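You operate a simulated robot arm through the tools that you are given. There is no shell and no other tool. Be economical: measure what you need, move in short steps, check, and stop when the job is done.

You run a simulated robot arm. Do the job below in one go: nothing can be reset, and whatever is moved stays where it is left.

TASK
Put one cap and one thumb screw from the wheel into the kit box and close it.

It is judged by the outcome, as a careful person would: the job done as asked, and still so three seconds after it is handed in. It fails if anything else is knocked over, pushed out of place, dropped, spilled or broken. Lids that push on must go on centred and level and be pressed home; caps that screw on are set level and turned clockwise until they are tight.

THE ROBOT
A 6-joint arm with a two-finger gripper, fixed in place. Base frame: the origin is at the foot of the arm, x ahead of it, y to its left, z up; the work surface is at about z = 0.72. Lengths are in m, angles in rad, forces in N, time in s.
With the tool pointing down near the work surface it reaches from about 0.3 to 0.74 m from the base axis. Its first joint turns from -2.897 to 2.897 rad. Payload 1.57 kg.
Tool frame: the origin (TCP) lies between the finger pads and is the grasp point; the fingertips stand 0.021 m ahead of it; z points along the fingers, y is the line along which they close. The gripper opens to 0.07 m. The gripper's body begins 0.05 m behind the TCP.
Orientation is that of the tool frame in the base frame, as a unit quaternion [x, y, z, w]. With the fingers straight down and closing along the base's y, the tool's x points along the base's -x, its y along +y and its z along -z.

THE INTERFACE
- The arm moves only by the tool move_arm. Its argument "deltas" is a list of rows, each a list of 7 numbers: the shift along the tool's x, y, z in units of 200 mm (1.0 is 200 mm), then the turn, a rotation vector about the tool's x, y, z in units of 60 degrees (1.0 is 60 degrees), then the opening in per cent of the stroke, from 0 (shut) to 100 (fully open). In form: [[tx, ty, tz, wx, wy, wz, gripper], ...]. A call has 1 to 12 rows; each row is the pose to reach, as a shift and turn from the pose commanded when the call began, along the tool's axes at that moment. A call with a number of a shift or a turn outside -1 to 1 is refused whole. Each row takes 0.2 s and may step no farther than 0.05 m and 0.15 rad from the row before; otherwise, or with a gripper value out of range, the whole call is refused. Where a pose cannot be reached the arm comes as near as it can. A force on the tool above 70 N (or 10 N above the force at the start of the call, whichever is more), or a blocked arm, ends the call early, and 0.2 s more pass. The fingers move at their own pace and stop on an object; they squeeze with about 30 N. The grip force told is the motor's: it shows also when the fingers shut on nothing. Time passes only in rows, and 0.2 s behind the last, so rows that repeat a pose let the fingers close. The reply holds the time, the measured pose of the TCP, the force on the tool along the base axes, the opening and the grip force, in the units named above and with some noise, with the torque about the TCP (base axes, N m) and any sound that the robot's microphone picked up.
- Cameras (640 x 400 px; columns grow to the right, rows downward): "scene" is fixed at [0.2202, 0.6509, 1.4884]; the picture's right is [-0.80, -0.60, 0.00], its down [-0.54, 0.72, -0.44] and it looks along [0.26, -0.35, -0.90] (base axes); focal length 219 px, centre (320, 200). "wrist" rides on the gripper at [0.079, 0.004, -0.081] in the tool frame; the picture's right is [-0.05, 1.00, 0.00], its down [-0.67, -0.04, -0.74] and it looks along [-0.74, -0.04, 0.67] (tool axes); focal length 256 px, centre (320, 200). There is no depth. A picture from a camera that has moved, and an enlarged one, comes with that camera's place and axes in the base frame and with its lens.
- capture(camera): a new picture of that camera. It takes no simulated time.
- inspect(camera, box): a new picture of the part [left, top, right, bottom] of that camera's present view, enlarged. It takes no simulated time.
- hand_in(): hands the job in; it is judged then, once.

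Work in short steps. Places have to be worked out from the pictures, the camera data and where the tool is seen: move nearer, look again, correct. Check each grasp and each placing, and mend what went wrong. You have 120 turns and 64 pictures in all, those below and enlarged ones among them. Open the gripper and draw the arm clear of the work before you hand the job in, unless the task says otherwise; then end with one line.

The tools are called after "Call:" by a JSON object that holds its "api" and its "payload". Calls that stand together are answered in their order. move_arm: Moves the arm, as the interface text tells. Its arguments: {"type":"object","properties":{"deltas":{"type":"array","items":{"type":"array","items":{"type":"number"}}}},"required":["deltas"]} The other tools are called the same way: capture (camera) takes a picture; inspect (camera, box) takes an enlarged picture of a part of a camera's view; hand_in () hands the job in.

At the start:

```text
time: 0.0
ee_pos: [0.3706, 0.2804, 1.0875]
tool_rot: [0.0, 1.0, -0.001, -0.001]
ft_force: [-0.2, 0.8, 0.0]
torque: [0.01, -0.03, 0.02]
gripper_width: 0.0701
grip_force: 0.0
```

scene: 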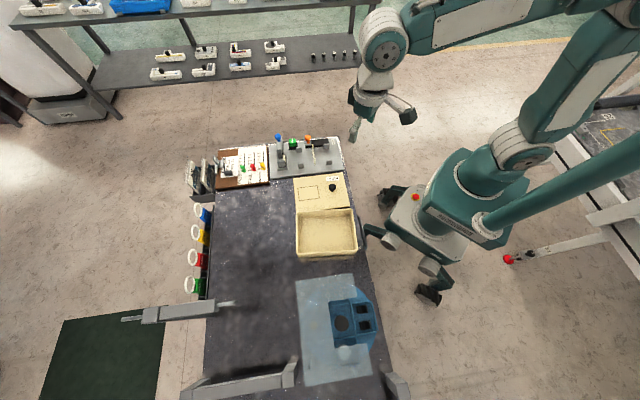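
wrist: 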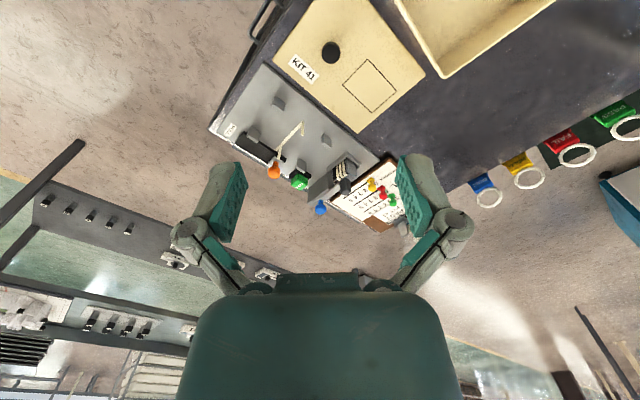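

The pictures show a bench with a yellow kit box (lid open, "KIT 41"), and a blue thing under a clear cover that may be the wheel. I enlarge both areas.

Call:
{"api": "inspect", "payload": {"camera": "scene", "box": [280, 260, 400, 400]}}

Call:
{"api": "inspect", "payload": {"camera": "scene", "box": [200, 125, 370, 265]}}

```text
2.86 times, centred on (340, 330) of scene
camera zoom: at [0.2202, 0.6509, 1.4884], right [-0.8, -0.6, 0.0], down [-0.54, 0.72, -0.44], along [0.26, -0.35, -0.9], focal length 627 px, centre (263, -171)
```

zoom: 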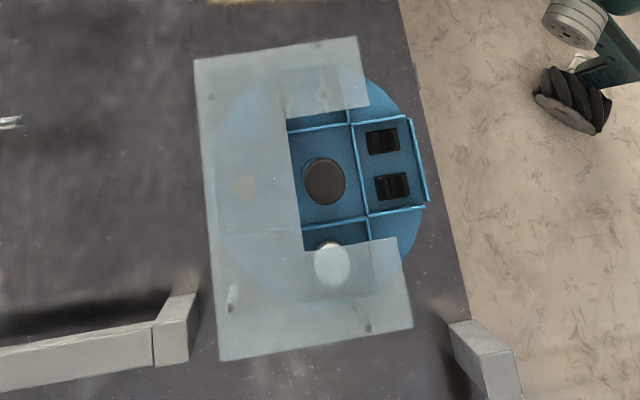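

```text
2.86 times, centred on (285, 195) of scene
camera zoom: at [0.2202, 0.6509, 1.4884], right [-0.8, -0.6, 0.0], down [-0.54, 0.72, -0.44], along [0.26, -0.35, -0.9], focal length 627 px, centre (420, 214)
```

zoom: 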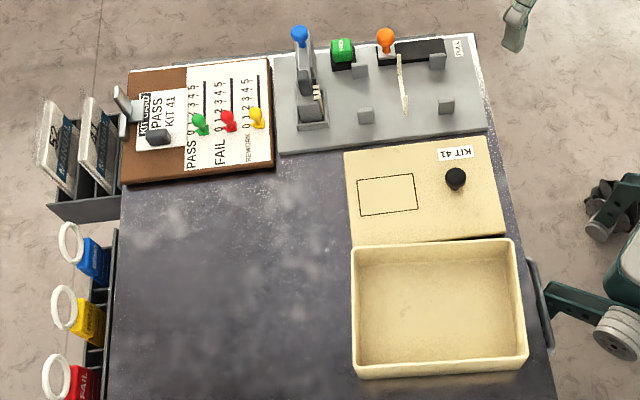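

I judge the wheel's window to be at about (0.14, 0.65) and the box at about (0.34, 0.45). I swing the arm round so the wrist camera looks outward at the wheel.

Call:
{"api": "move_arm", "payload": {"deltas": [[0.14, 0.065, 0.045, 0, 0, -0.1284, 100], [0.28, 0.13, 0.09, 0, 0, -0.2568, 100], [0.42, 0.195, 0.135, 0, 0, -0.3852, 100], [0.56, 0.26, 0.18, 0, 0, -0.5136, 100], [0.7, 0.325, 0.225, 0, 0, -0.642, 100]]}}

Call:
{"api": "move_arm", "payload": {"deltas": [[0.069, 0.138, 0.045, 0, 0, -0.1284, 100], [0.138, 0.276, 0.09, 0, 0, -0.2568, 100], [0.207, 0.414, 0.135, 0, 0, -0.3852, 100], [0.276, 0.552, 0.18, 0, 0, -0.5136, 100], [0.345, 0.69, 0.225, 0, 0, -0.642, 100]]}}

Call:
{"api": "capture", "payload": {"camera": "wrist"}}

```text
time: 1.2
ee_pos: [0.2291, 0.3451, 1.0426]
tool_rot: [-0.33, 0.944, 0.0, 0.0]
ft_force: [-0.3, 0.4, 0.5]
torque: [0.0, 0.0, 0.01]
gripper_width: 0.0698
grip_force: 0.0
```

```text
time: 2.4
ee_pos: [0.089, 0.409, 0.9955]
tool_rot: [-0.623, 0.782, 0.0, 0.0]
ft_force: [0.1, -0.3, 0.6]
torque: [-0.05, 0.01, 0.0]
gripper_width: 0.0699
grip_force: 0.1
```

```text
59 pictures are left
camera wrist: at [0.0664, 0.3342, 1.0759], right [-0.96, 0.27, 0.0], down [0.18, 0.64, 0.74], along [0.2, 0.72, -0.67], focal length 256 px, centre (320, 200)
```

wrist: 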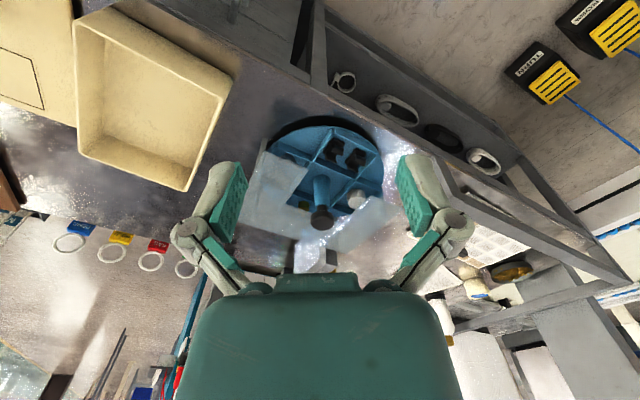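

The wrist picture is upside down (image top is near the base). I enlarge the wheel.

Call:
{"api": "inspect", "payload": {"camera": "wrist", "box": [230, 100, 410, 260]}}

```text
2.50 times, centred on (320, 180) of wrist
camera zoom: at [0.0664, 0.3342, 1.0759], right [-0.96, 0.27, 0.0], down [0.18, 0.64, 0.74], along [0.2, 0.72, -0.67], focal length 640 px, centre (320, 250)
```

zoom: 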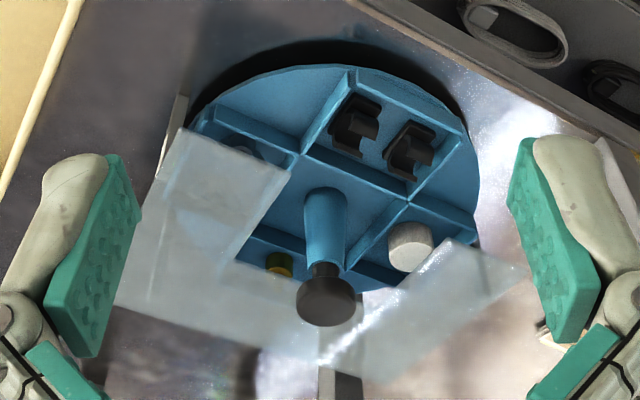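

Triangulating both views, the wheel's dark centre knob top is near (0.150, 0.648, 0.830) and the clear cover is at about z = 0.80. The open sector holds black clips, a white part is in one neighbouring sector, and something yellow is in another. I go lower to see under the cover.

Call:
{"api": "move_arm", "payload": {"deltas": [[0, 0, 0.2, 0, 0, 0, 100], [0, 0, 0.4, 0, 0, 0, 100], [0, 0, 0.5, 0, 0, 0, 100]]}}

Call:
{"api": "inspect", "payload": {"camera": "wrist", "box": [200, 90, 440, 250]}}

```text
time: 3.2
ee_pos: [0.0899, 0.4101, 0.8979]
tool_rot: [-0.623, 0.782, 0.0, 0.0]
ft_force: [0.7, 0.1, -0.1]
torque: [-0.02, 0.01, 0.0]
gripper_width: 0.0698
grip_force: 0.0
```

```text
2.50 times, centred on (320, 170) of wrist
camera zoom: at [0.0672, 0.3352, 0.9777], right [-0.96, 0.28, 0.0], down [0.18, 0.64, 0.74], along [0.2, 0.72, -0.67], focal length 640 px, centre (320, 275)
```

zoom: 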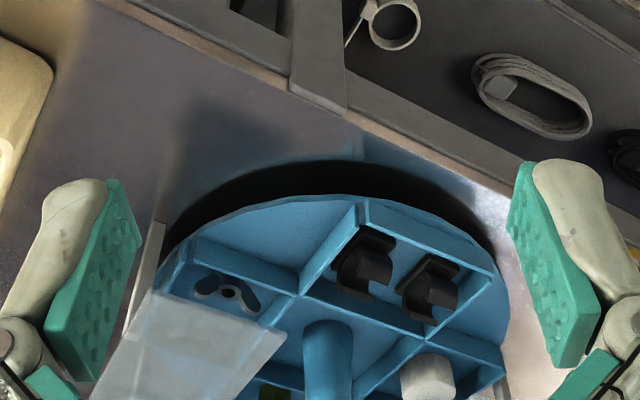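

The left sector shows a black wing-shaped part, and the white cap is on the right. I look at the rest of the wheel (knob, far sector) from here.

Call:
{"api": "inspect", "payload": {"camera": "wrist", "box": [220, 170, 420, 295]}}

```text
3.20 times, centred on (320, 232) of wrist
camera zoom: at [0.0672, 0.3352, 0.9777], right [-0.96, 0.28, 0.0], down [0.18, 0.64, 0.74], along [0.2, 0.72, -0.67], focal length 819 px, centre (320, 96)
```

zoom: 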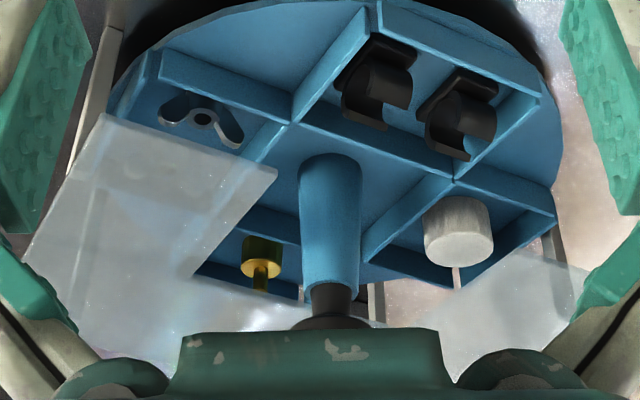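

The brass knurled thumb screw is in the far sector, a wing nut is on the left, and the white cap is on the right. The wheel must therefore turn about +90° for the cap and +180° for the thumb screw. I move toward the centre knob, turning the tool 45° back so there is room to turn.

Call:
{"api": "move_arm", "payload": {"deltas": [[-0.137, -0.002, -0.06, 0, 0, 0.125, 100], [-0.274, -0.005, -0.12, 0, 0, 0.25, 100], [-0.411, -0.007, -0.16, 0, 0, 0.375, 100], [-0.549, -0.01, -0.16, 0, 0, 0.5, 100], [-0.686, -0.012, -0.16, 0, 0, 0.625, 100], [-0.824, -0.015, -0.16, 0, 0, 0.75, 100]]}}

Call:
{"api": "capture", "payload": {"camera": "wrist"}}

Call:
{"api": "inspect", "payload": {"camera": "scene", "box": [280, 260, 400, 400]}}

```text
time: 4.6
ee_pos: [0.1301, 0.571, 0.929]
tool_rot: [-0.275, 0.961, -0.001, 0.001]
ft_force: [-0.7, 0.7, 0.2]
torque: [0.01, 0.01, 0.01]
gripper_width: 0.0701
grip_force: 0.0
```

```text
55 pictures are left
camera wrist: at [0.0595, 0.5327, 1.0101], right [-0.48, 0.88, 0.0], down [0.58, 0.32, 0.74], along [0.65, 0.36, -0.67], focal length 256 px, centre (320, 200)
```

wrist: 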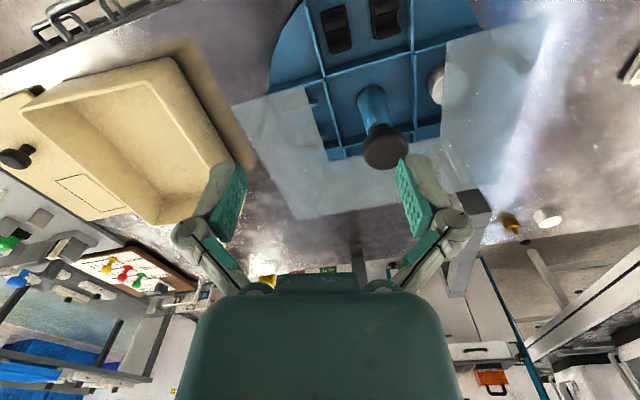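

```text
2.86 times, centred on (340, 330) of scene
camera zoom: at [0.2202, 0.6509, 1.4884], right [-0.8, -0.6, 0.0], down [-0.54, 0.72, -0.44], along [0.26, -0.35, -0.9], focal length 627 px, centre (263, -171)
```

zoom: 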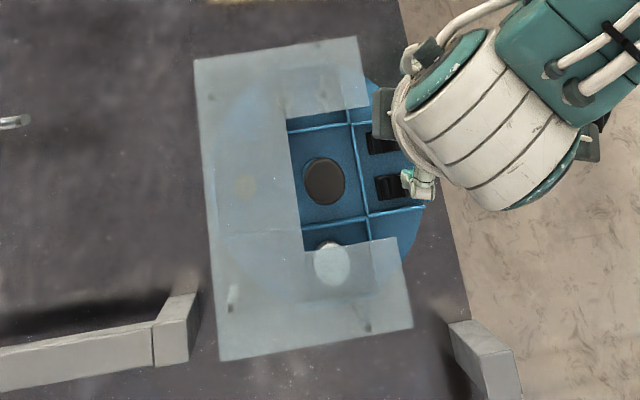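

The new view confirms the knob top at (0.150, 0.647, 0.832). I move over it, then lower the fingers to z = 0.838, which keeps the tips above the cover.

Call:
{"api": "move_arm", "payload": {"deltas": [[-0.144, 0.136, 0, 0, 0, 0, 100], [-0.287, 0.272, 0, 0, 0, 0, 100], [-0.287, 0.272, 0.15, 0, 0, 0, 100], [-0.287, 0.272, 0.3, 0, 0, 0, 100], [-0.287, 0.272, 0.3, 0, 0, 0, 100]]}}

Call:
{"api": "inspect", "payload": {"camera": "wrist", "box": [200, 60, 440, 300]}}

```text
time: 5.8
ee_pos: [0.1492, 0.6456, 0.8697]
tool_rot: [-0.276, 0.961, 0.0, 0.001]
ft_force: [-0.4, 0.6, -0.1]
torque: [0.0, 0.02, -0.01]
gripper_width: 0.07
grip_force: 0.1
```

```text
1.67 times, centred on (320, 180) of wrist
camera zoom: at [0.0797, 0.608, 0.9508], right [-0.48, 0.87, 0.0], down [0.58, 0.32, 0.74], along [0.65, 0.36, -0.67], focal length 427 px, centre (320, 233)
```

zoom: 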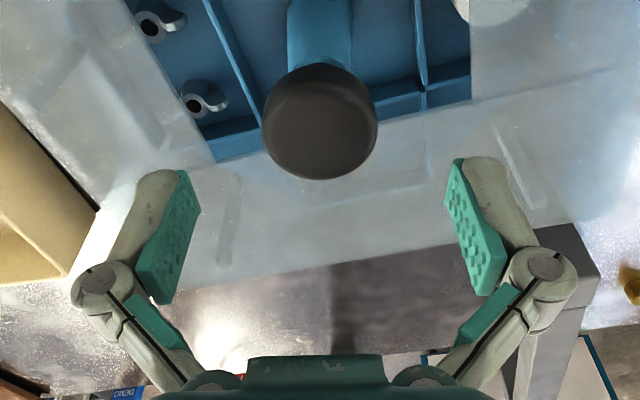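

The knob is centred between the fingers. I lower and close.

Call:
{"api": "move_arm", "payload": {"deltas": [[-0.003, 0.004, 0.08, 0, 0, 0, 100], [-0.003, 0.004, 0.16, 0, 0, 0, 100], [-0.003, 0.004, 0.16, 0, 0, 0, 0], [-0.003, 0.004, 0.16, 0, 0, 0, 0], [-0.003, 0.004, 0.16, 0, 0, 0, 0]]}}

```text
time: 7.0
ee_pos: [0.1495, 0.6449, 0.8398]
tool_rot: [-0.276, 0.961, 0.0, 0.0]
ft_force: [4.2, -6.5, 11.3]
torque: [0.17, -0.15, 0.09]
gripper_width: 0.0377
grip_force: 32.3
```

Knob held (37.7 mm). I turn it counter-clockwise from above by 45° and check.

Call:
{"api": "move_arm", "payload": {"deltas": [[0, 0, 0, 0, 0, -0.125, 0], [0, 0, 0, 0, 0, -0.25, 0], [0, 0, 0, 0, 0, -0.375, 0], [0, 0, 0, 0, 0, -0.5, 0], [0, 0, 0, 0, 0, -0.625, 0], [0, 0, 0, 0, 0, -0.75, 0]]}}

Call:
{"api": "inspect", "payload": {"camera": "scene", "box": [280, 260, 400, 400]}}

```text
time: 8.4
ee_pos: [0.1518, 0.6445, 0.8406]
tool_rot: [-0.623, 0.782, 0.0, 0.001]
ft_force: [20.5, -19.1, 19.4]
torque: [-0.42, -0.43, -0.06]
gripper_width: 0.0376
grip_force: 31.9
```

```text
2.86 times, centred on (340, 330) of scene
camera zoom: at [0.2202, 0.6509, 1.4884], right [-0.8, -0.6, 0.0], down [-0.54, 0.72, -0.44], along [0.26, -0.35, -0.9], focal length 627 px, centre (263, -171)
```

zoom: 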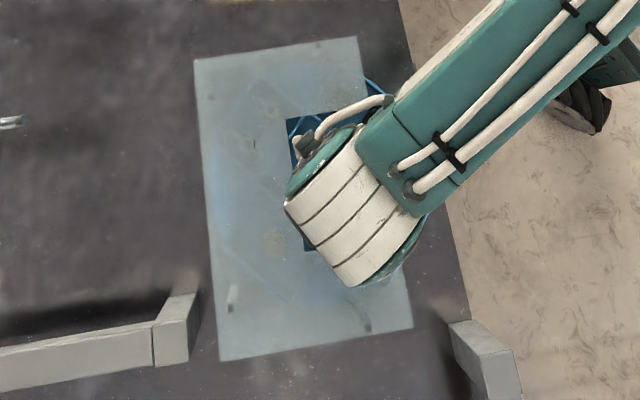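

The wheel turns; the side force of about 28 N shows the true axis is a few mm toward +x and -y. I ease the command that way and turn the other 45°.

Call:
{"api": "move_arm", "payload": {"deltas": [[0.011, -0.018, -0.012, 0, 0, 0, 0], [0.011, -0.018, -0.012, 0, 0, -0.125, 0], [0.011, -0.018, -0.012, 0, 0, -0.25, 0], [0.011, -0.018, -0.012, 0, 0, -0.375, 0], [0.011, -0.018, -0.012, 0, 0, -0.5, 0], [0.011, -0.018, -0.012, 0, 0, -0.625, 0], [0.011, -0.018, -0.012, 0, 0, -0.75, 0]]}}

Call:
{"api": "inspect", "payload": {"camera": "scene", "box": [280, 260, 400, 400]}}

Call:
{"api": "capture", "payload": {"camera": "wrist"}}

```text
time: 10.0
ee_pos: [0.153, 0.6468, 0.8389]
tool_rot: [0.876, -0.483, 0.0, 0.0]
ft_force: [10.3, 18.7, -20.1]
torque: [0.32, -0.1, -0.01]
gripper_width: 0.0375
grip_force: 31.9
```

```text
2.86 times, centred on (340, 330) of scene
camera zoom: at [0.2202, 0.6509, 1.4884], right [-0.8, -0.6, 0.0], down [-0.54, 0.72, -0.44], along [0.26, -0.35, -0.9], focal length 627 px, centre (263, -171)
```

zoom: 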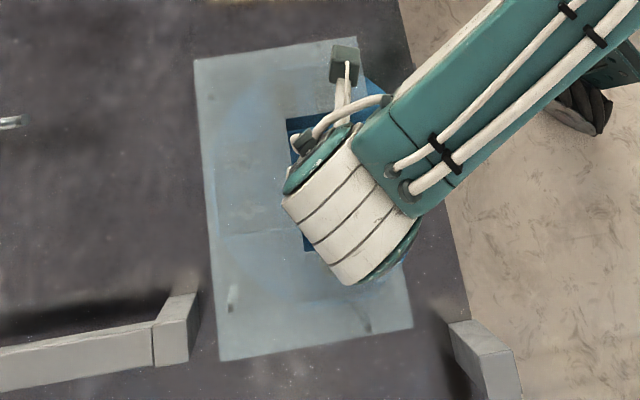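

```text
50 pictures are left
camera wrist: at [0.1912, 0.5769, 0.9192], right [-0.87, -0.49, 0.0], down [-0.32, 0.58, 0.75], along [-0.36, 0.65, -0.67], focal length 256 px, centre (320, 200)
```

wrist: 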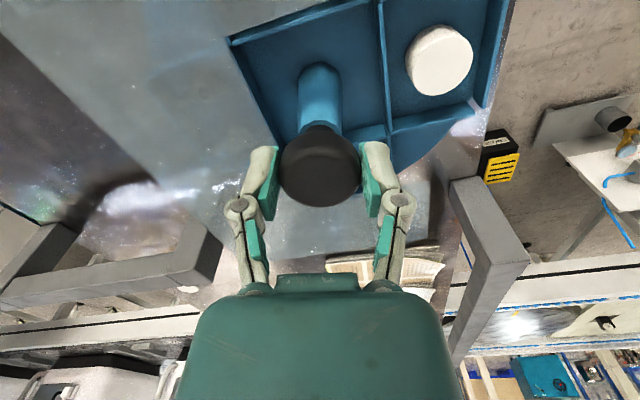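

The cap is now in the window. I release the knob, rise, and look.

Call:
{"api": "move_arm", "payload": {"deltas": [[0, 0, 0, 0, 0, 0, 100], [0, 0, 0, 0, 0, 0, 100], [0, 0, -0.2, 0, 0, 0, 100], [0, 0, -0.4, 0, 0, 0, 100], [0, 0, -0.6, 0, 0, 0, 100]]}}

Call:
{"api": "capture", "payload": {"camera": "wrist"}}

Call:
{"api": "inspect", "payload": {"camera": "scene", "box": [280, 260, 400, 400]}}

```text
time: 11.2
ee_pos: [0.1534, 0.642, 0.9609]
tool_rot: [0.875, -0.485, -0.001, 0.001]
ft_force: [0.2, -1.4, 0.0]
torque: [0.02, 0.0, 0.0]
gripper_width: 0.07
grip_force: 0.0
```

```text
49 pictures are left
camera wrist: at [0.1902, 0.5733, 1.0412], right [-0.87, -0.48, 0.0], down [-0.32, 0.58, 0.74], along [-0.36, 0.65, -0.67], focal length 256 px, centre (320, 200)
```

wrist: 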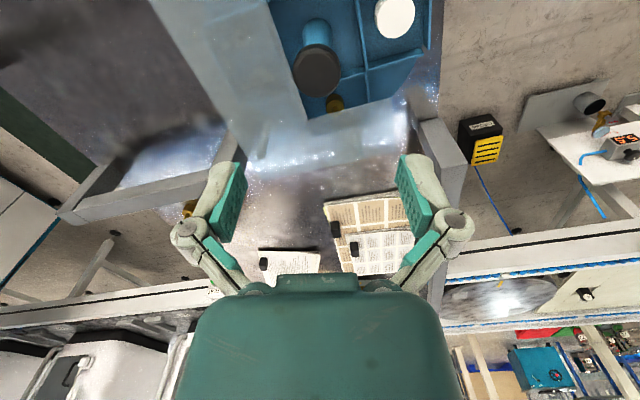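

```text
2.86 times, centred on (340, 330) of scene
camera zoom: at [0.2202, 0.6509, 1.4884], right [-0.8, -0.6, 0.0], down [-0.54, 0.72, -0.44], along [0.26, -0.35, -0.9], focal length 627 px, centre (263, -171)
```

zoom: 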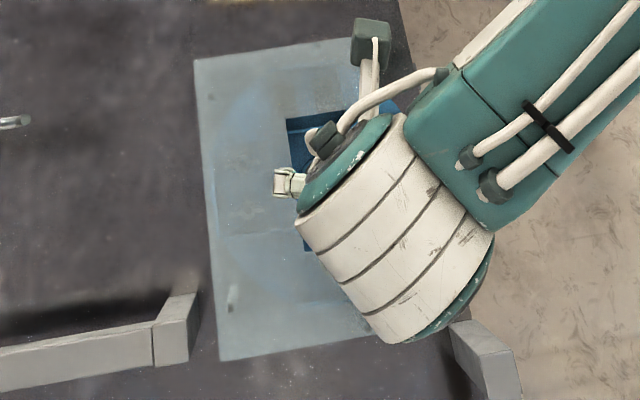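

The wheel is free of the gripper. I draw back toward the base for a clear view of the cap and window.

Call:
{"api": "move_arm", "payload": {"deltas": [[0.082, 0.123, 0.025, 0, 0, 0.125, 100], [0.164, 0.246, 0.05, 0, 0, 0.25, 100], [0.246, 0.37, 0.075, 0, 0, 0.375, 100], [0.329, 0.493, 0.1, 0, 0, 0.5, 100], [0.411, 0.616, 0.125, 0, 0, 0.625, 100], [0.493, 0.739, 0.15, 0, 0, 0.75, 100]]}}

Call:
{"api": "inspect", "payload": {"camera": "wrist", "box": [200, 30, 440, 190]}}

Call:
{"api": "inspect", "payload": {"camera": "scene", "box": [310, 285, 390, 365]}}

```text
time: 12.6
ee_pos: [0.0805, 0.481, 0.9314]
tool_rot: [-0.622, 0.783, 0.001, 0.0]
ft_force: [-0.5, -0.2, 0.1]
torque: [0.04, -0.01, 0.02]
gripper_width: 0.0698
grip_force: 0.0
```

```text
2.50 times, centred on (320, 110) of wrist
camera zoom: at [0.0583, 0.4054, 1.0121], right [-0.96, 0.28, 0.0], down [0.19, 0.64, 0.75], along [0.21, 0.72, -0.67], focal length 640 px, centre (320, 425)
```

zoom: 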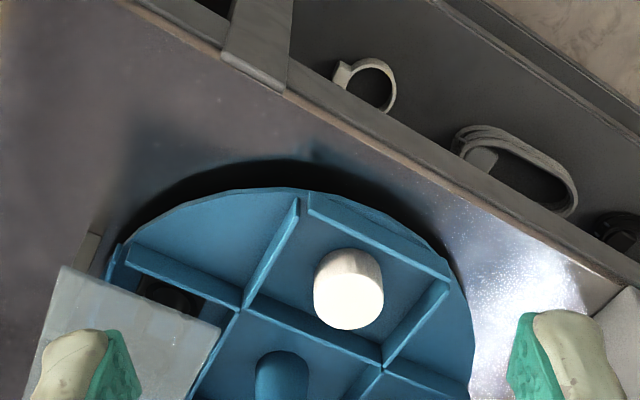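

```text
5.00 times, centred on (350, 325) of scene
camera zoom: at [0.2202, 0.6509, 1.4884], right [-0.8, -0.6, 0.0], down [-0.54, 0.72, -0.44], along [0.26, -0.35, -0.9], focal length 1097 px, centre (170, -425)
```

zoom: 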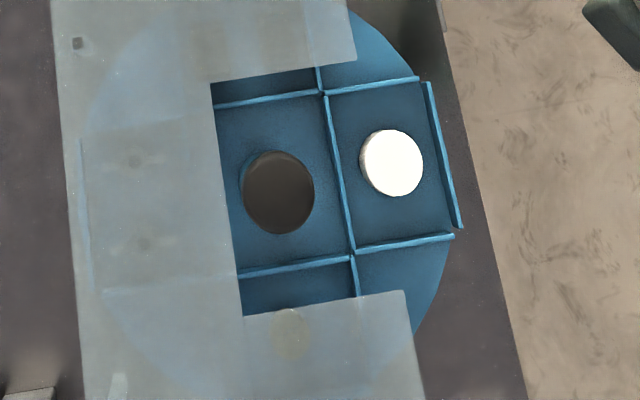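

The two views agree: the cap top centre is at (0.0975, 0.596, 0.756), about 36 mm across, and its compartment's long side runs along (-0.70, 0.72). I move above it with the fingers set to close along that direction, at 70 % opening.

Call:
{"api": "move_arm", "payload": {"deltas": [[-0.145, 0.012, 0.06, 0, 0, 0.11, 70], [-0.29, 0.024, 0.12, 0, 0, 0.22, 70], [-0.435, 0.036, 0.18, 0, 0, 0.33, 70], [-0.579, 0.047, 0.24, 0, 0, 0.44, 70], [-0.579, 0.047, 0.33, 0, 0, 0.547, 70], [-0.579, 0.047, 0.405, 0, 0, 0.547, 70]]}}

Call:
{"api": "capture", "payload": {"camera": "wrist"}}

Call:
{"api": "inspect", "payload": {"camera": "scene", "box": [310, 285, 390, 365]}}

```text
time: 14.0
ee_pos: [0.0962, 0.596, 0.8499]
tool_rot: [-0.375, 0.927, -0.001, -0.001]
ft_force: [0.6, 0.1, -1.0]
torque: [-0.02, -0.02, -0.02]
gripper_width: 0.049
grip_force: 0.0
```

```text
45 pictures are left
camera wrist: at [0.0358, 0.5451, 0.9303], right [-0.66, 0.75, 0.0], down [0.5, 0.44, 0.74], along [0.56, 0.49, -0.67], focal length 256 px, centre (320, 200)
```

wrist: 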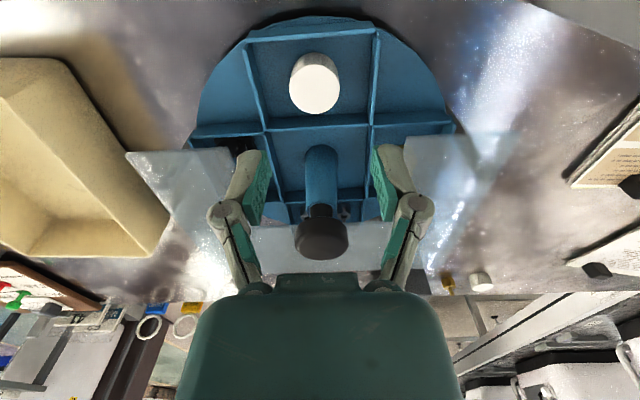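

```text
5.00 times, centred on (350, 325) of scene
camera zoom: at [0.2202, 0.6509, 1.4884], right [-0.8, -0.6, 0.0], down [-0.54, 0.72, -0.44], along [0.26, -0.35, -0.9], focal length 1097 px, centre (170, -425)
```

zoom: 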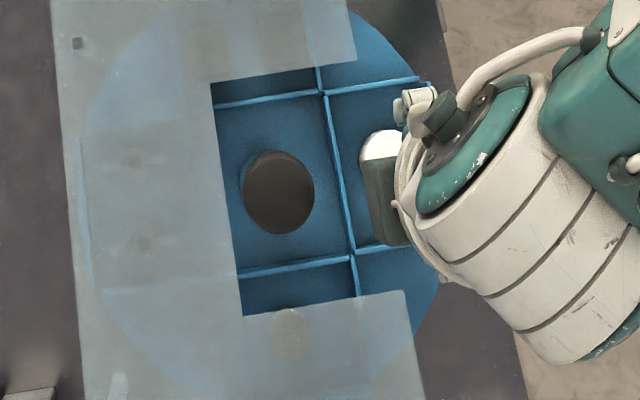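

The cap sits about 2 mm off the tool axis; I correct and descend to z = 0.763.

Call:
{"api": "move_arm", "payload": {"deltas": [[-0.011, -0.003, 0.15, 0, 0, 0, 70], [-0.011, -0.003, 0.3, 0, 0, 0, 70], [-0.011, -0.003, 0.38, 0, 0, 0, 70], [-0.011, -0.003, 0.435, 0, 0, 0, 70]]}}

Call:
{"api": "inspect", "payload": {"camera": "wrist", "box": [200, 60, 440, 300]}}

```text
time: 15.0
ee_pos: [0.099, 0.5992, 0.7611]
tool_rot: [-0.377, 0.926, 0.0, 0.0]
ft_force: [-0.1, -0.2, 1.0]
torque: [-0.05, 0.03, -0.02]
gripper_width: 0.0487
grip_force: 0.0
```

```text
1.67 times, centred on (320, 180) of wrist
camera zoom: at [0.0379, 0.5473, 0.8417], right [-0.66, 0.75, 0.0], down [0.5, 0.44, 0.74], along [0.56, 0.49, -0.67], focal length 427 px, centre (320, 233)
```

zoom: 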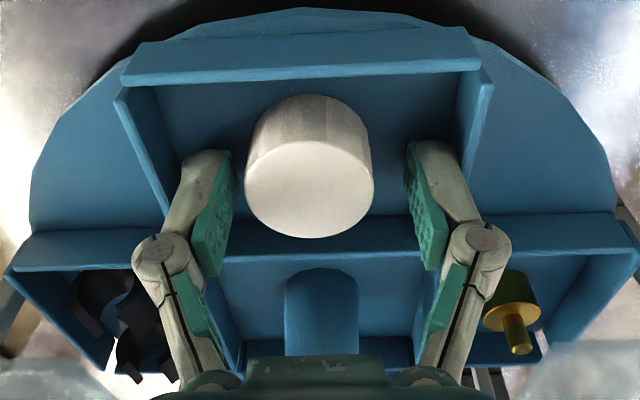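

The cap is between the fingers, 2.6 mm off in tool y. I correct and close.

Call:
{"api": "move_arm", "payload": {"deltas": [[0, -0.012, 0.01, 0, 0, 0, 70], [0, -0.012, 0.01, 0, 0, 0, 0], [0, -0.012, 0.01, 0, 0, 0, 0], [0, -0.012, 0.01, 0, 0, 0, 0]]}}

Call:
{"api": "move_arm", "payload": {"deltas": [[0, 0, -0.15, 0, 0, 0, 0], [0, 0, -0.35, 0, 0, 0, 0], [0, 0, -0.55, 0, 0, 0, 0], [0, 0, -0.75, 0, 0, 0, 0]]}}

Call:
{"api": "capture", "payload": {"camera": "wrist"}}

```text
time: 16.0
ee_pos: [0.1001, 0.5975, 0.7594]
tool_rot: [-0.376, 0.927, 0.001, 0.0]
ft_force: [0.6, -0.1, 3.4]
torque: [-0.02, 0.01, -0.02]
gripper_width: 0.031
grip_force: 30.3
```

```text
time: 17.0
ee_pos: [0.0971, 0.5967, 0.9117]
tool_rot: [-0.377, 0.926, 0.0, 0.0]
ft_force: [0.0, -0.2, -0.8]
torque: [0.01, 0.01, 0.01]
gripper_width: 0.0311
grip_force: 29.9
```

```text
42 pictures are left
camera wrist: at [0.0381, 0.5461, 0.9923], right [-0.66, 0.75, 0.0], down [0.5, 0.44, 0.74], along [0.56, 0.49, -0.67], focal length 256 px, centre (320, 200)
```

wrist: 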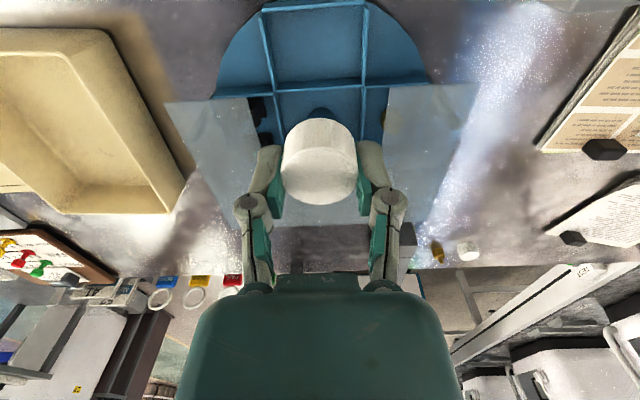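

The cap is held (31 mm grip, matching its width). I measured the kit box centre at about (0.341, 0.454), long axis at about 41°. I carry the cap over the box's far half at safe height.

Call:
{"api": "move_arm", "payload": {"deltas": [[-0.075, -0.17, 0, 0, 0, 0, 0], [-0.15, -0.34, 0, 0, 0, 0, 0], [-0.225, -0.51, 0, 0, 0, 0, 0], [-0.3, -0.686, 0, 0, 0, 0, 0]]}}

Call:
{"api": "move_arm", "payload": {"deltas": [[-0.075, -0.17, 0, 0, 0, 0, 0], [-0.15, -0.34, 0, 0, 0, 0, 0], [-0.225, -0.51, 0, 0, 0, 0, 0], [-0.3, -0.686, 0, 0, 0, 0, 0]]}}

Call:
{"api": "capture", "payload": {"camera": "wrist"}}

Call:
{"api": "inspect", "payload": {"camera": "scene", "box": [270, 150, 390, 270]}}

```text
time: 18.0
ee_pos: [0.2397, 0.5389, 0.9114]
tool_rot: [-0.376, 0.927, -0.001, 0.0]
ft_force: [-0.2, -0.7, 0.2]
torque: [-0.01, 0.02, 0.03]
gripper_width: 0.0309
grip_force: 30.1
```

```text
time: 19.0
ee_pos: [0.379, 0.4845, 0.9117]
tool_rot: [-0.376, 0.926, 0.0, 0.0]
ft_force: [-0.8, 0.6, 0.3]
torque: [0.0, -0.02, -0.01]
gripper_width: 0.0308
grip_force: 30.1
```

```text
41 pictures are left
camera wrist: at [0.3181, 0.4329, 0.9917], right [-0.66, 0.75, 0.0], down [0.5, 0.44, 0.74], along [0.56, 0.49, -0.67], focal length 256 px, centre (320, 200)
```

wrist: 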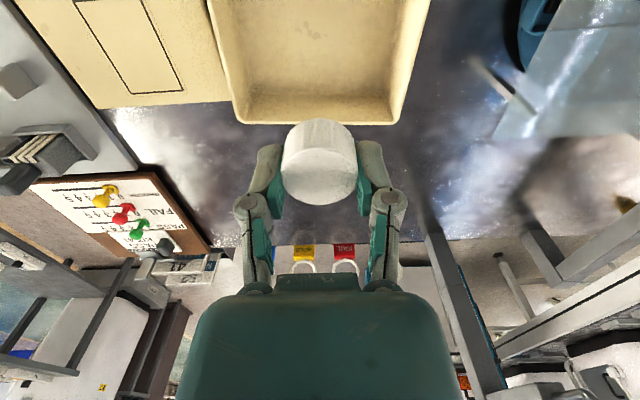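

```text
3.33 times, centred on (330, 210) of scene
camera zoom: at [0.2202, 0.6509, 1.4884], right [-0.8, -0.6, 0.0], down [-0.54, 0.72, -0.44], along [0.26, -0.35, -0.9], focal length 731 px, centre (287, 167)
```

zoom: 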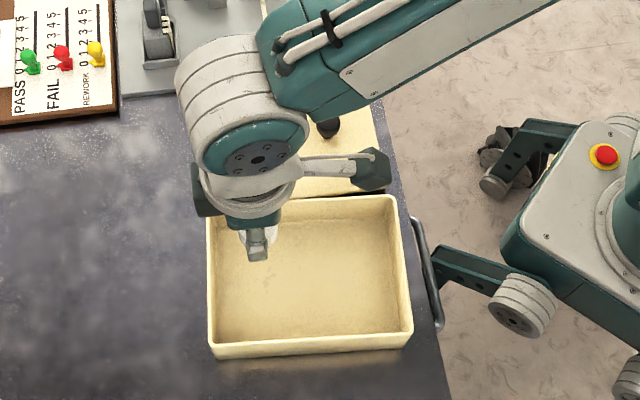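

The rim is at about z = 0.77 and the cap hangs inside the box's outline. I lower it to just above the floor.

Call:
{"api": "move_arm", "payload": {"deltas": [[0, 0, 0.2, 0, 0, 0, 0], [0, 0, 0.4, 0, 0, 0, 0], [0, 0, 0.6, 0, 0, 0, 0], [0, 0, 0.7, 0, 0, 0, 0], [0, 0, 0.74, 0, 0, 0, 0]]}}

Call:
{"api": "capture", "payload": {"camera": "wrist"}}

```text
time: 20.2
ee_pos: [0.3775, 0.4847, 0.7619]
tool_rot: [-0.375, 0.927, 0.0, 0.0]
ft_force: [-0.1, 0.0, -0.9]
torque: [0.01, 0.0, -0.05]
gripper_width: 0.031
grip_force: 30.0
```

```text
39 pictures are left
camera wrist: at [0.3176, 0.4332, 0.8426], right [-0.66, 0.75, 0.0], down [0.5, 0.44, 0.74], along [0.56, 0.49, -0.67], focal length 256 px, centre (320, 200)
```

wrist: 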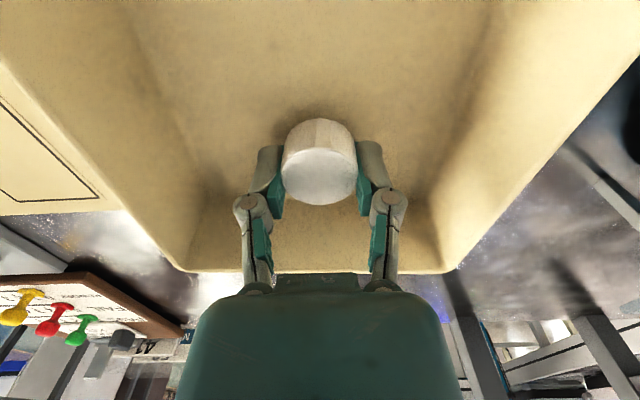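

The cap is low inside the box. I step down by small amounts until contact.

Call:
{"api": "move_arm", "payload": {"deltas": [[0, 0, 0.015, 0, 0, 0, 0], [0, 0, 0.03, 0, 0, 0, 0], [0, 0, 0.045, 0, 0, 0, 0], [0, 0, 0.06, 0, 0, 0, 0]]}}

```text
time: 21.2
ee_pos: [0.3771, 0.4851, 0.7503]
tool_rot: [-0.376, 0.926, -0.001, 0.0]
ft_force: [0.0, -0.1, -0.7]
torque: [-0.01, -0.02, -0.01]
gripper_width: 0.0311
grip_force: 29.6
```

No contact yet; I continue in 1–2 mm steps.

Call:
{"api": "move_arm", "payload": {"deltas": [[0, 0, 0.008, 0, 0, 0, 0], [0, 0, 0.016, 0, 0, 0, 0], [0, 0, 0.024, 0, 0, 0, 0]]}}

Call:
{"api": "inspect", "payload": {"camera": "wrist", "box": [230, 80, 410, 230]}}

```text
time: 22.0
ee_pos: [0.377, 0.4838, 0.747]
tool_rot: [-0.377, 0.926, 0.001, 0.0]
ft_force: [-2.6, -1.3, 12.8]
torque: [-0.08, 0.1, 0.05]
gripper_width: 0.0311
grip_force: 30.2
```

```text
2.67 times, centred on (320, 155) of wrist
camera zoom: at [0.3173, 0.4321, 0.8271], right [-0.66, 0.75, 0.0], down [0.5, 0.44, 0.75], along [0.56, 0.49, -0.67], focal length 683 px, centre (320, 320)
```

zoom: 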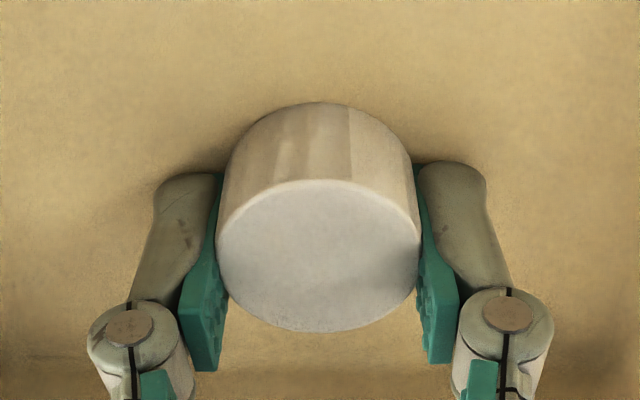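

The cap is on the floor (12.8 N upward). I release and rise.

Call:
{"api": "move_arm", "payload": {"deltas": [[0, 0, -0.006, 0, 0, 0, 70], [0, 0, -0.006, 0, 0, 0, 70], [0, 0, -0.15, 0, 0, 0, 70], [0, 0, -0.35, 0, 0, 0, 70], [0, 0, -0.55, 0, 0, 0, 70], [0, 0, -0.75, 0, 0, 0, 70], [0, 0, -0.9, 0, 0, 0, 70]]}}

Call:
{"api": "capture", "payload": {"camera": "wrist"}}

```text
time: 23.6
ee_pos: [0.3793, 0.4842, 0.9253]
tool_rot: [-0.376, 0.927, -0.001, -0.001]
ft_force: [0.1, -0.2, -0.8]
torque: [-0.02, -0.04, 0.01]
gripper_width: 0.0489
grip_force: 0.0
```

```text
37 pictures are left
camera wrist: at [0.3183, 0.4326, 1.0063], right [-0.66, 0.75, 0.0], down [0.5, 0.44, 0.74], along [0.56, 0.49, -0.67], focal length 256 px, centre (320, 200)
```

wrist: 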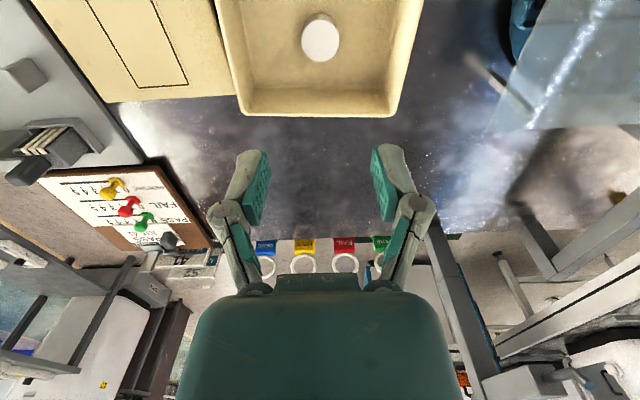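

The cap stands in the box. I return above the wheel knob for the next 90° turn.

Call:
{"api": "move_arm", "payload": {"deltas": [[0.032, 0.171, 0, 0, 0, 0, 100], [0.063, 0.342, 0, 0, 0, 0, 100], [0.094, 0.513, 0, 0, 0, 0, 100], [0.126, 0.684, 0, 0, 0, 0, 100]]}}

Call:
{"api": "move_arm", "payload": {"deltas": [[0.032, 0.171, 0, 0, 0, 0.05, 100], [0.063, 0.342, 0, 0, 0, 0.1, 100], [0.094, 0.513, 0, 0, 0, 0.15, 100], [0.126, 0.684, 0, 0, 0, 0.2, 100]]}}

Call:
{"api": "move_arm", "payload": {"deltas": [[0, 0, 0.15, 0, 0, 0, 100], [0, 0, 0.275, 0, 0, 0, 100], [0, 0, 0.275, 0, 0, 0, 100]]}}

Call:
{"api": "inspect", "payload": {"camera": "wrist", "box": [200, 60, 440, 300]}}

```text
time: 24.6
ee_pos: [0.2629, 0.5639, 0.9263]
tool_rot: [-0.376, 0.926, 0.001, -0.001]
ft_force: [0.3, -0.3, 0.0]
torque: [-0.02, 0.0, 0.01]
gripper_width: 0.0701
grip_force: 0.0
```

```text
time: 25.6
ee_pos: [0.1517, 0.6449, 0.9264]
tool_rot: [-0.278, 0.961, 0.0, 0.0]
ft_force: [-0.6, -0.1, 0.2]
torque: [0.03, 0.01, 0.01]
gripper_width: 0.0697
grip_force: 0.1
```

```text
time: 26.4
ee_pos: [0.1504, 0.6443, 0.8717]
tool_rot: [-0.277, 0.961, 0.0, 0.0]
ft_force: [0.8, 0.4, -0.1]
torque: [-0.01, 0.02, 0.0]
gripper_width: 0.0702
grip_force: 0.0
```

```text
1.67 times, centred on (320, 180) of wrist
camera zoom: at [0.0802, 0.6073, 0.952], right [-0.49, 0.87, 0.0], down [0.58, 0.33, 0.74], along [0.65, 0.36, -0.67], focal length 427 px, centre (320, 233)
```

zoom: 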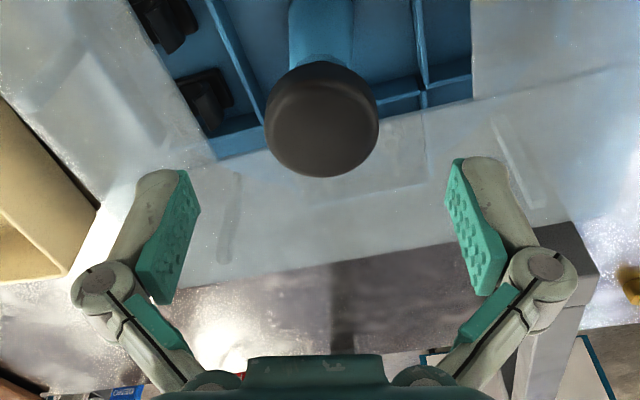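

Same geometry as before. I lower, grip, and turn 45°.

Call:
{"api": "move_arm", "payload": {"deltas": [[-0.008, 0, 0.08, 0, 0, 0, 100], [-0.008, 0, 0.158, 0, 0, 0, 100], [-0.008, 0, 0.158, 0, 0, 0, 0], [-0.008, 0, 0.158, 0, 0, 0, 0], [-0.008, 0, 0.158, 0, 0, 0, 0]]}}

Call:
{"api": "move_arm", "payload": {"deltas": [[0, 0, 0, 0, 0, -0.125, 0], [0, 0, 0, 0, 0, -0.25, 0], [0, 0, 0, 0, 0, -0.375, 0], [0, 0, 0, 0, 0, -0.5, 0], [0, 0, 0, 0, 0, -0.625, 0], [0, 0, 0, 0, 0, -0.75, 0]]}}

```text
time: 27.6
ee_pos: [0.1521, 0.6451, 0.8413]
tool_rot: [-0.277, 0.961, 0.001, 0.001]
ft_force: [2.1, -3.2, 15.1]
torque: [0.12, -0.01, 0.02]
gripper_width: 0.0376
grip_force: 32.1
```

```text
time: 29.0
ee_pos: [0.1507, 0.6456, 0.8398]
tool_rot: [-0.625, 0.781, 0.0, 0.0]
ft_force: [2.5, -2.8, 19.0]
torque: [0.36, -0.14, -0.01]
gripper_width: 0.0374
grip_force: 32.0
```

Forces are small now. I turn the remaining 45°, release and rise.

Call:
{"api": "move_arm", "payload": {"deltas": [[0, 0, 0, 0, 0, -0.125, 0], [0, 0, 0, 0, 0, -0.25, 0], [0, 0, 0, 0, 0, -0.375, 0], [0, 0, 0, 0, 0, -0.5, 0], [0, 0, 0, 0, 0, -0.625, 0], [0, 0, 0, 0, 0, -0.75, 0]]}}

Call:
{"api": "move_arm", "payload": {"deltas": [[0, 0, 0, 0, 0, 0, 100], [0, 0, 0, 0, 0, 0, 100], [0, 0, -0.2, 0, 0, 0, 100], [0, 0, -0.4, 0, 0, 0, 100], [0, 0, -0.6, 0, 0, 0, 100]]}}

Call:
{"api": "move_arm", "payload": {"deltas": [[0.082, 0.123, 0.025, 0, 0, 0.125, 100], [0.164, 0.246, 0.05, 0, 0, 0.25, 100], [0.246, 0.37, 0.075, 0, 0, 0.375, 100], [0.329, 0.493, 0.1, 0, 0, 0.5, 100], [0.411, 0.616, 0.125, 0, 0, 0.625, 100], [0.493, 0.739, 0.15, 0, 0, 0.75, 100]]}}

Call:
{"api": "inspect", "payload": {"camera": "wrist", "box": [200, 30, 440, 190]}}

Call:
{"api": "inspect", "payload": {"camera": "scene", "box": [310, 285, 390, 365]}}

```text
time: 30.4
ee_pos: [0.1528, 0.6463, 0.8395]
tool_rot: [0.876, -0.482, 0.001, -0.001]
ft_force: [11.9, -1.4, 17.9]
torque: [-0.16, -0.3, -0.01]
gripper_width: 0.0373
grip_force: 32.1
```

```text
time: 31.6
ee_pos: [0.1523, 0.6463, 0.9583]
tool_rot: [0.876, -0.483, 0.0, 0.001]
ft_force: [-0.5, -0.3, 0.0]
torque: [-0.01, -0.01, -0.02]
gripper_width: 0.07
grip_force: 0.0
```

```text
time: 33.0
ee_pos: [0.0792, 0.481, 0.9293]
tool_rot: [-0.624, 0.782, 0.0, 0.0]
ft_force: [0.5, 0.0, -0.3]
torque: [0.03, 0.0, 0.01]
gripper_width: 0.0699
grip_force: 0.1
```

```text
2.50 times, centred on (320, 110) of wrist
camera zoom: at [0.0572, 0.4058, 1.0091], right [-0.96, 0.28, 0.0], down [0.18, 0.64, 0.75], along [0.2, 0.72, -0.67], focal length 640 px, centre (320, 425)
```

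zoom: 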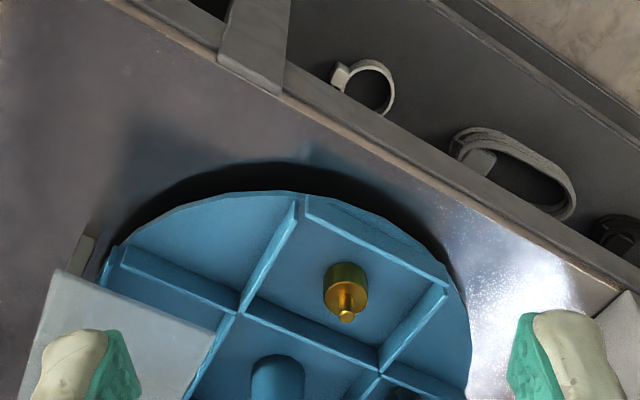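

```text
5.00 times, centred on (350, 325) of scene
camera zoom: at [0.2202, 0.6509, 1.4884], right [-0.8, -0.6, 0.0], down [-0.54, 0.72, -0.44], along [0.26, -0.35, -0.9], focal length 1097 px, centre (170, -425)
```

zoom: 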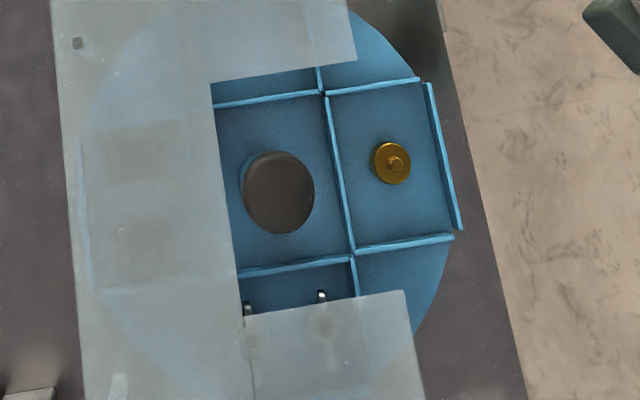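

The thumb screw (brass, 22 mm head, stem up) is in the window at (0.0965, 0.5955), head top at about z = 0.751. I move above it as for the cap.

Call:
{"api": "move_arm", "payload": {"deltas": [[-0.145, 0.012, 0.06, 0, 0, 0.11, 60], [-0.29, 0.024, 0.12, 0, 0, 0.22, 60], [-0.435, 0.033, 0.18, 0, 0, 0.33, 60], [-0.579, 0.043, 0.24, 0, 0, 0.44, 60], [-0.579, 0.043, 0.33, 0, 0, 0.547, 60], [-0.579, 0.043, 0.395, 0, 0, 0.547, 60]]}}

Call:
{"api": "move_arm", "payload": {"deltas": [[0, 0, 0.15, 0, 0, 0, 60], [0, 0, 0.3, 0, 0, 0, 60], [0, 0, 0.3, 0, 0, 0, 60]]}}

Call:
{"api": "inspect", "payload": {"camera": "wrist", "box": [200, 60, 440, 300]}}

```text
time: 34.4
ee_pos: [0.0954, 0.599, 0.8494]
tool_rot: [-0.377, 0.926, 0.0, -0.001]
ft_force: [-0.7, 0.5, 0.8]
torque: [0.05, 0.01, 0.03]
gripper_width: 0.042
grip_force: 0.0
```

```text
time: 35.2
ee_pos: [0.0966, 0.5988, 0.7875]
tool_rot: [-0.377, 0.926, 0.0, 0.001]
ft_force: [-0.1, -0.1, -0.7]
torque: [0.0, 0.0, 0.02]
gripper_width: 0.0422
grip_force: 0.1
```

```text
1.67 times, centred on (320, 180) of wrist
camera zoom: at [0.0368, 0.5472, 0.8693], right [-0.66, 0.75, 0.0], down [0.5, 0.44, 0.74], along [0.56, 0.49, -0.67], focal length 427 px, centre (320, 233)
```

zoom: 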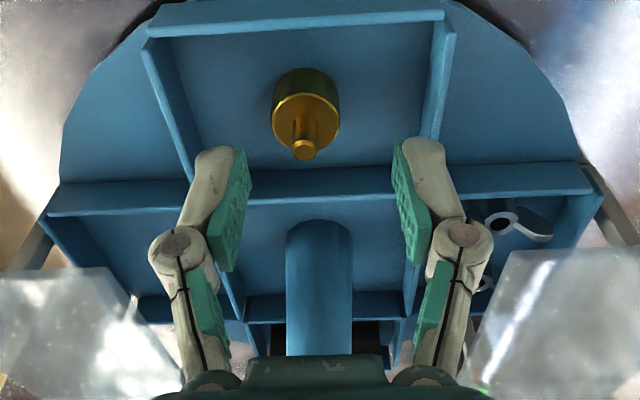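

The screw is about 4 mm off in tool y. I correct, descend to 0.757 and grip.

Call:
{"api": "move_arm", "payload": {"deltas": [[0.008, -0.021, 0.05, 0, 0, 0, 60], [0.008, -0.021, 0.1, 0, 0, 0, 60], [0.008, -0.021, 0.15, 0, 0, 0, 60], [0.008, -0.021, 0.15, 0, 0, 0, 60]]}}

Call:
{"api": "inspect", "payload": {"camera": "wrist", "box": [200, 60, 440, 300]}}

```text
time: 36.2
ee_pos: [0.0986, 0.5954, 0.7602]
tool_rot: [-0.378, 0.926, 0.001, -0.001]
ft_force: [0.3, 0.1, 0.3]
torque: [0.02, 0.01, -0.02]
gripper_width: 0.042
grip_force: 0.0
```

```text
1.67 times, centred on (320, 180) of wrist
camera zoom: at [0.0382, 0.5433, 0.8403], right [-0.66, 0.75, 0.0], down [0.5, 0.44, 0.74], along [0.56, 0.49, -0.67], focal length 427 px, centre (320, 233)
```

zoom: 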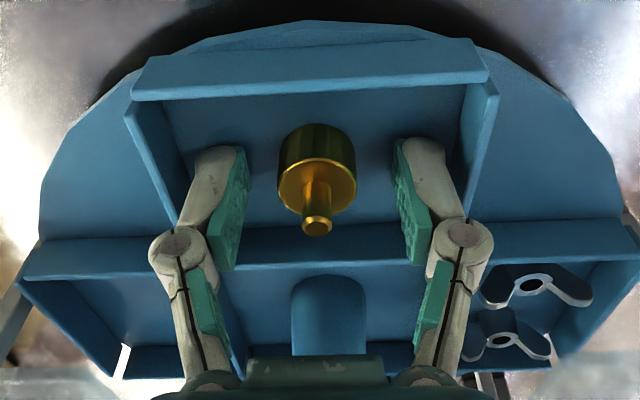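

Centred. I lower 3 mm more, close, and lift.

Call:
{"api": "move_arm", "payload": {"deltas": [[0, 0, 0.012, 0, 0, 0, 60], [0, 0, 0.015, 0, 0, 0, 0], [0, 0, 0.015, 0, 0, 0, 0], [0, 0, 0.015, 0, 0, 0, 0]]}}

Call:
{"api": "move_arm", "payload": {"deltas": [[0, 0, -0.15, 0, 0, 0, 0], [0, 0, -0.35, 0, 0, 0, 0], [0, 0, -0.55, 0, 0, 0, 0], [0, 0, -0.77, 0, 0, 0, 0]]}}

Call:
{"api": "capture", "payload": {"camera": "wrist"}}

```text
time: 37.2
ee_pos: [0.0975, 0.595, 0.7602]
tool_rot: [-0.377, 0.926, 0.001, 0.0]
ft_force: [-0.9, -5.2, 29.5]
torque: [-0.3, -0.08, -0.16]
gripper_width: 0.0206
grip_force: 29.9
```

```text
time: 38.2
ee_pos: [0.0982, 0.5949, 0.9096]
tool_rot: [-0.378, 0.926, -0.001, -0.001]
ft_force: [0.6, -0.3, 0.0]
torque: [0.03, -0.01, -0.02]
gripper_width: 0.0204
grip_force: 29.6
```

```text
31 pictures are left
camera wrist: at [0.0385, 0.5425, 0.9905], right [-0.66, 0.75, 0.0], down [0.5, 0.44, 0.74], along [0.56, 0.49, -0.67], focal length 256 px, centre (320, 200)
```

wrist: 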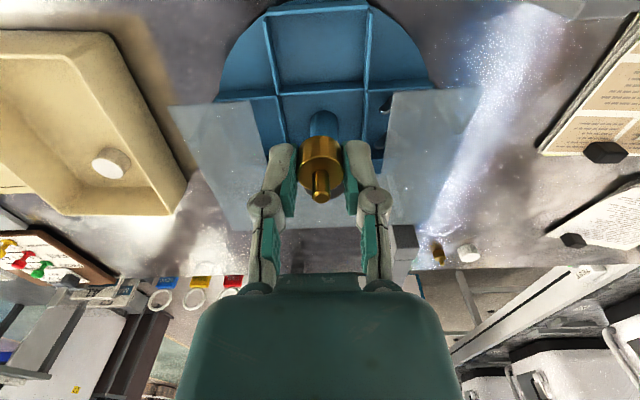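

The thumb screw is held upright. I carry it to the near half of the box, at about (0.31, 0.425).

Call:
{"api": "move_arm", "payload": {"deltas": [[-0.021, -0.168, 0, 0, 0, 0, 0], [-0.042, -0.337, 0, 0, 0, 0, 0], [-0.063, -0.505, 0, 0, 0, 0, 0], [-0.084, -0.674, 0, 0, 0, 0, 0]]}}

Call:
{"api": "move_arm", "payload": {"deltas": [[-0.021, -0.168, 0, 0, 0, 0, 0], [-0.042, -0.337, 0, 0, 0, 0, 0], [-0.063, -0.505, 0, 0, 0, 0, 0], [-0.084, -0.674, 0, 0, 0, 0, 0]]}}

Call:
{"api": "move_arm", "payload": {"deltas": [[0, 0, 0.2, 0, 0, 0, 0], [0, 0, 0.4, 0, 0, 0, 0], [0, 0, 0.6, 0, 0, 0, 0], [0, 0, 0.7, 0, 0, 0, 0]]}}

Call:
{"api": "capture", "payload": {"camera": "wrist"}}

```text
time: 39.2
ee_pos: [0.2056, 0.5082, 0.913]
tool_rot: [-0.378, 0.926, 0.0, 0.0]
ft_force: [0.1, 0.2, -1.1]
torque: [0.02, -0.01, -0.02]
gripper_width: 0.0204
grip_force: 29.8
```

```text
time: 40.2
ee_pos: [0.3131, 0.4226, 0.9093]
tool_rot: [-0.377, 0.926, 0.0, 0.0]
ft_force: [0.2, -0.9, -1.1]
torque: [0.01, 0.03, -0.02]
gripper_width: 0.0206
grip_force: 29.7
```

```text
time: 41.2
ee_pos: [0.3115, 0.4254, 0.7687]
tool_rot: [-0.378, 0.926, 0.0, 0.0]
ft_force: [1.4, 0.7, -0.2]
torque: [0.03, 0.03, 0.0]
gripper_width: 0.0205
grip_force: 29.7
```

```text
30 pictures are left
camera wrist: at [0.2513, 0.3733, 0.8497], right [-0.66, 0.75, 0.0], down [0.5, 0.44, 0.74], along [0.56, 0.49, -0.67], focal length 256 px, centre (320, 200)
```

wrist: 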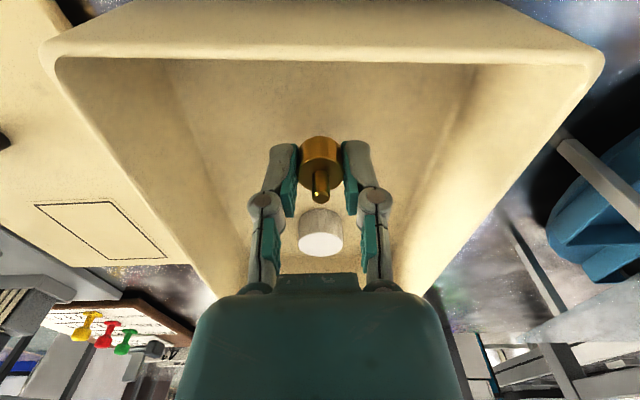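

The screw is inside the walls and clear of the cap. I lower gently to contact.

Call:
{"api": "move_arm", "payload": {"deltas": [[0, 0, 0.04, 0, 0, 0, 0], [0, 0, 0.07, 0, 0, 0, 0], [0, 0, 0.085, 0, 0, 0, 0], [0, 0, 0.095, 0, 0, 0, 0], [0, 0, 0.104, 0, 0, 0, 0]]}}

```text
time: 42.4
ee_pos: [0.3126, 0.4243, 0.751]
tool_rot: [-0.378, 0.926, 0.0, -0.001]
ft_force: [0.3, 0.6, -0.1]
torque: [0.01, 0.0, 0.01]
gripper_width: 0.0206
grip_force: 30.3
```

Call:
{"api": "move_arm", "payload": {"deltas": [[0, 0, 0.01, 0, 0, 0, 0], [0, 0, 0.018, 0, 0, 0, 0], [0, 0, 0.026, 0, 0, 0, 0]]}}

```text
time: 43.2
ee_pos: [0.3103, 0.4254, 0.7462]
tool_rot: [-0.378, 0.926, 0.001, 0.002]
ft_force: [0.2, -1.9, 19.3]
torque: [-0.12, -0.02, -0.02]
gripper_width: 0.0208
grip_force: 30.2
```

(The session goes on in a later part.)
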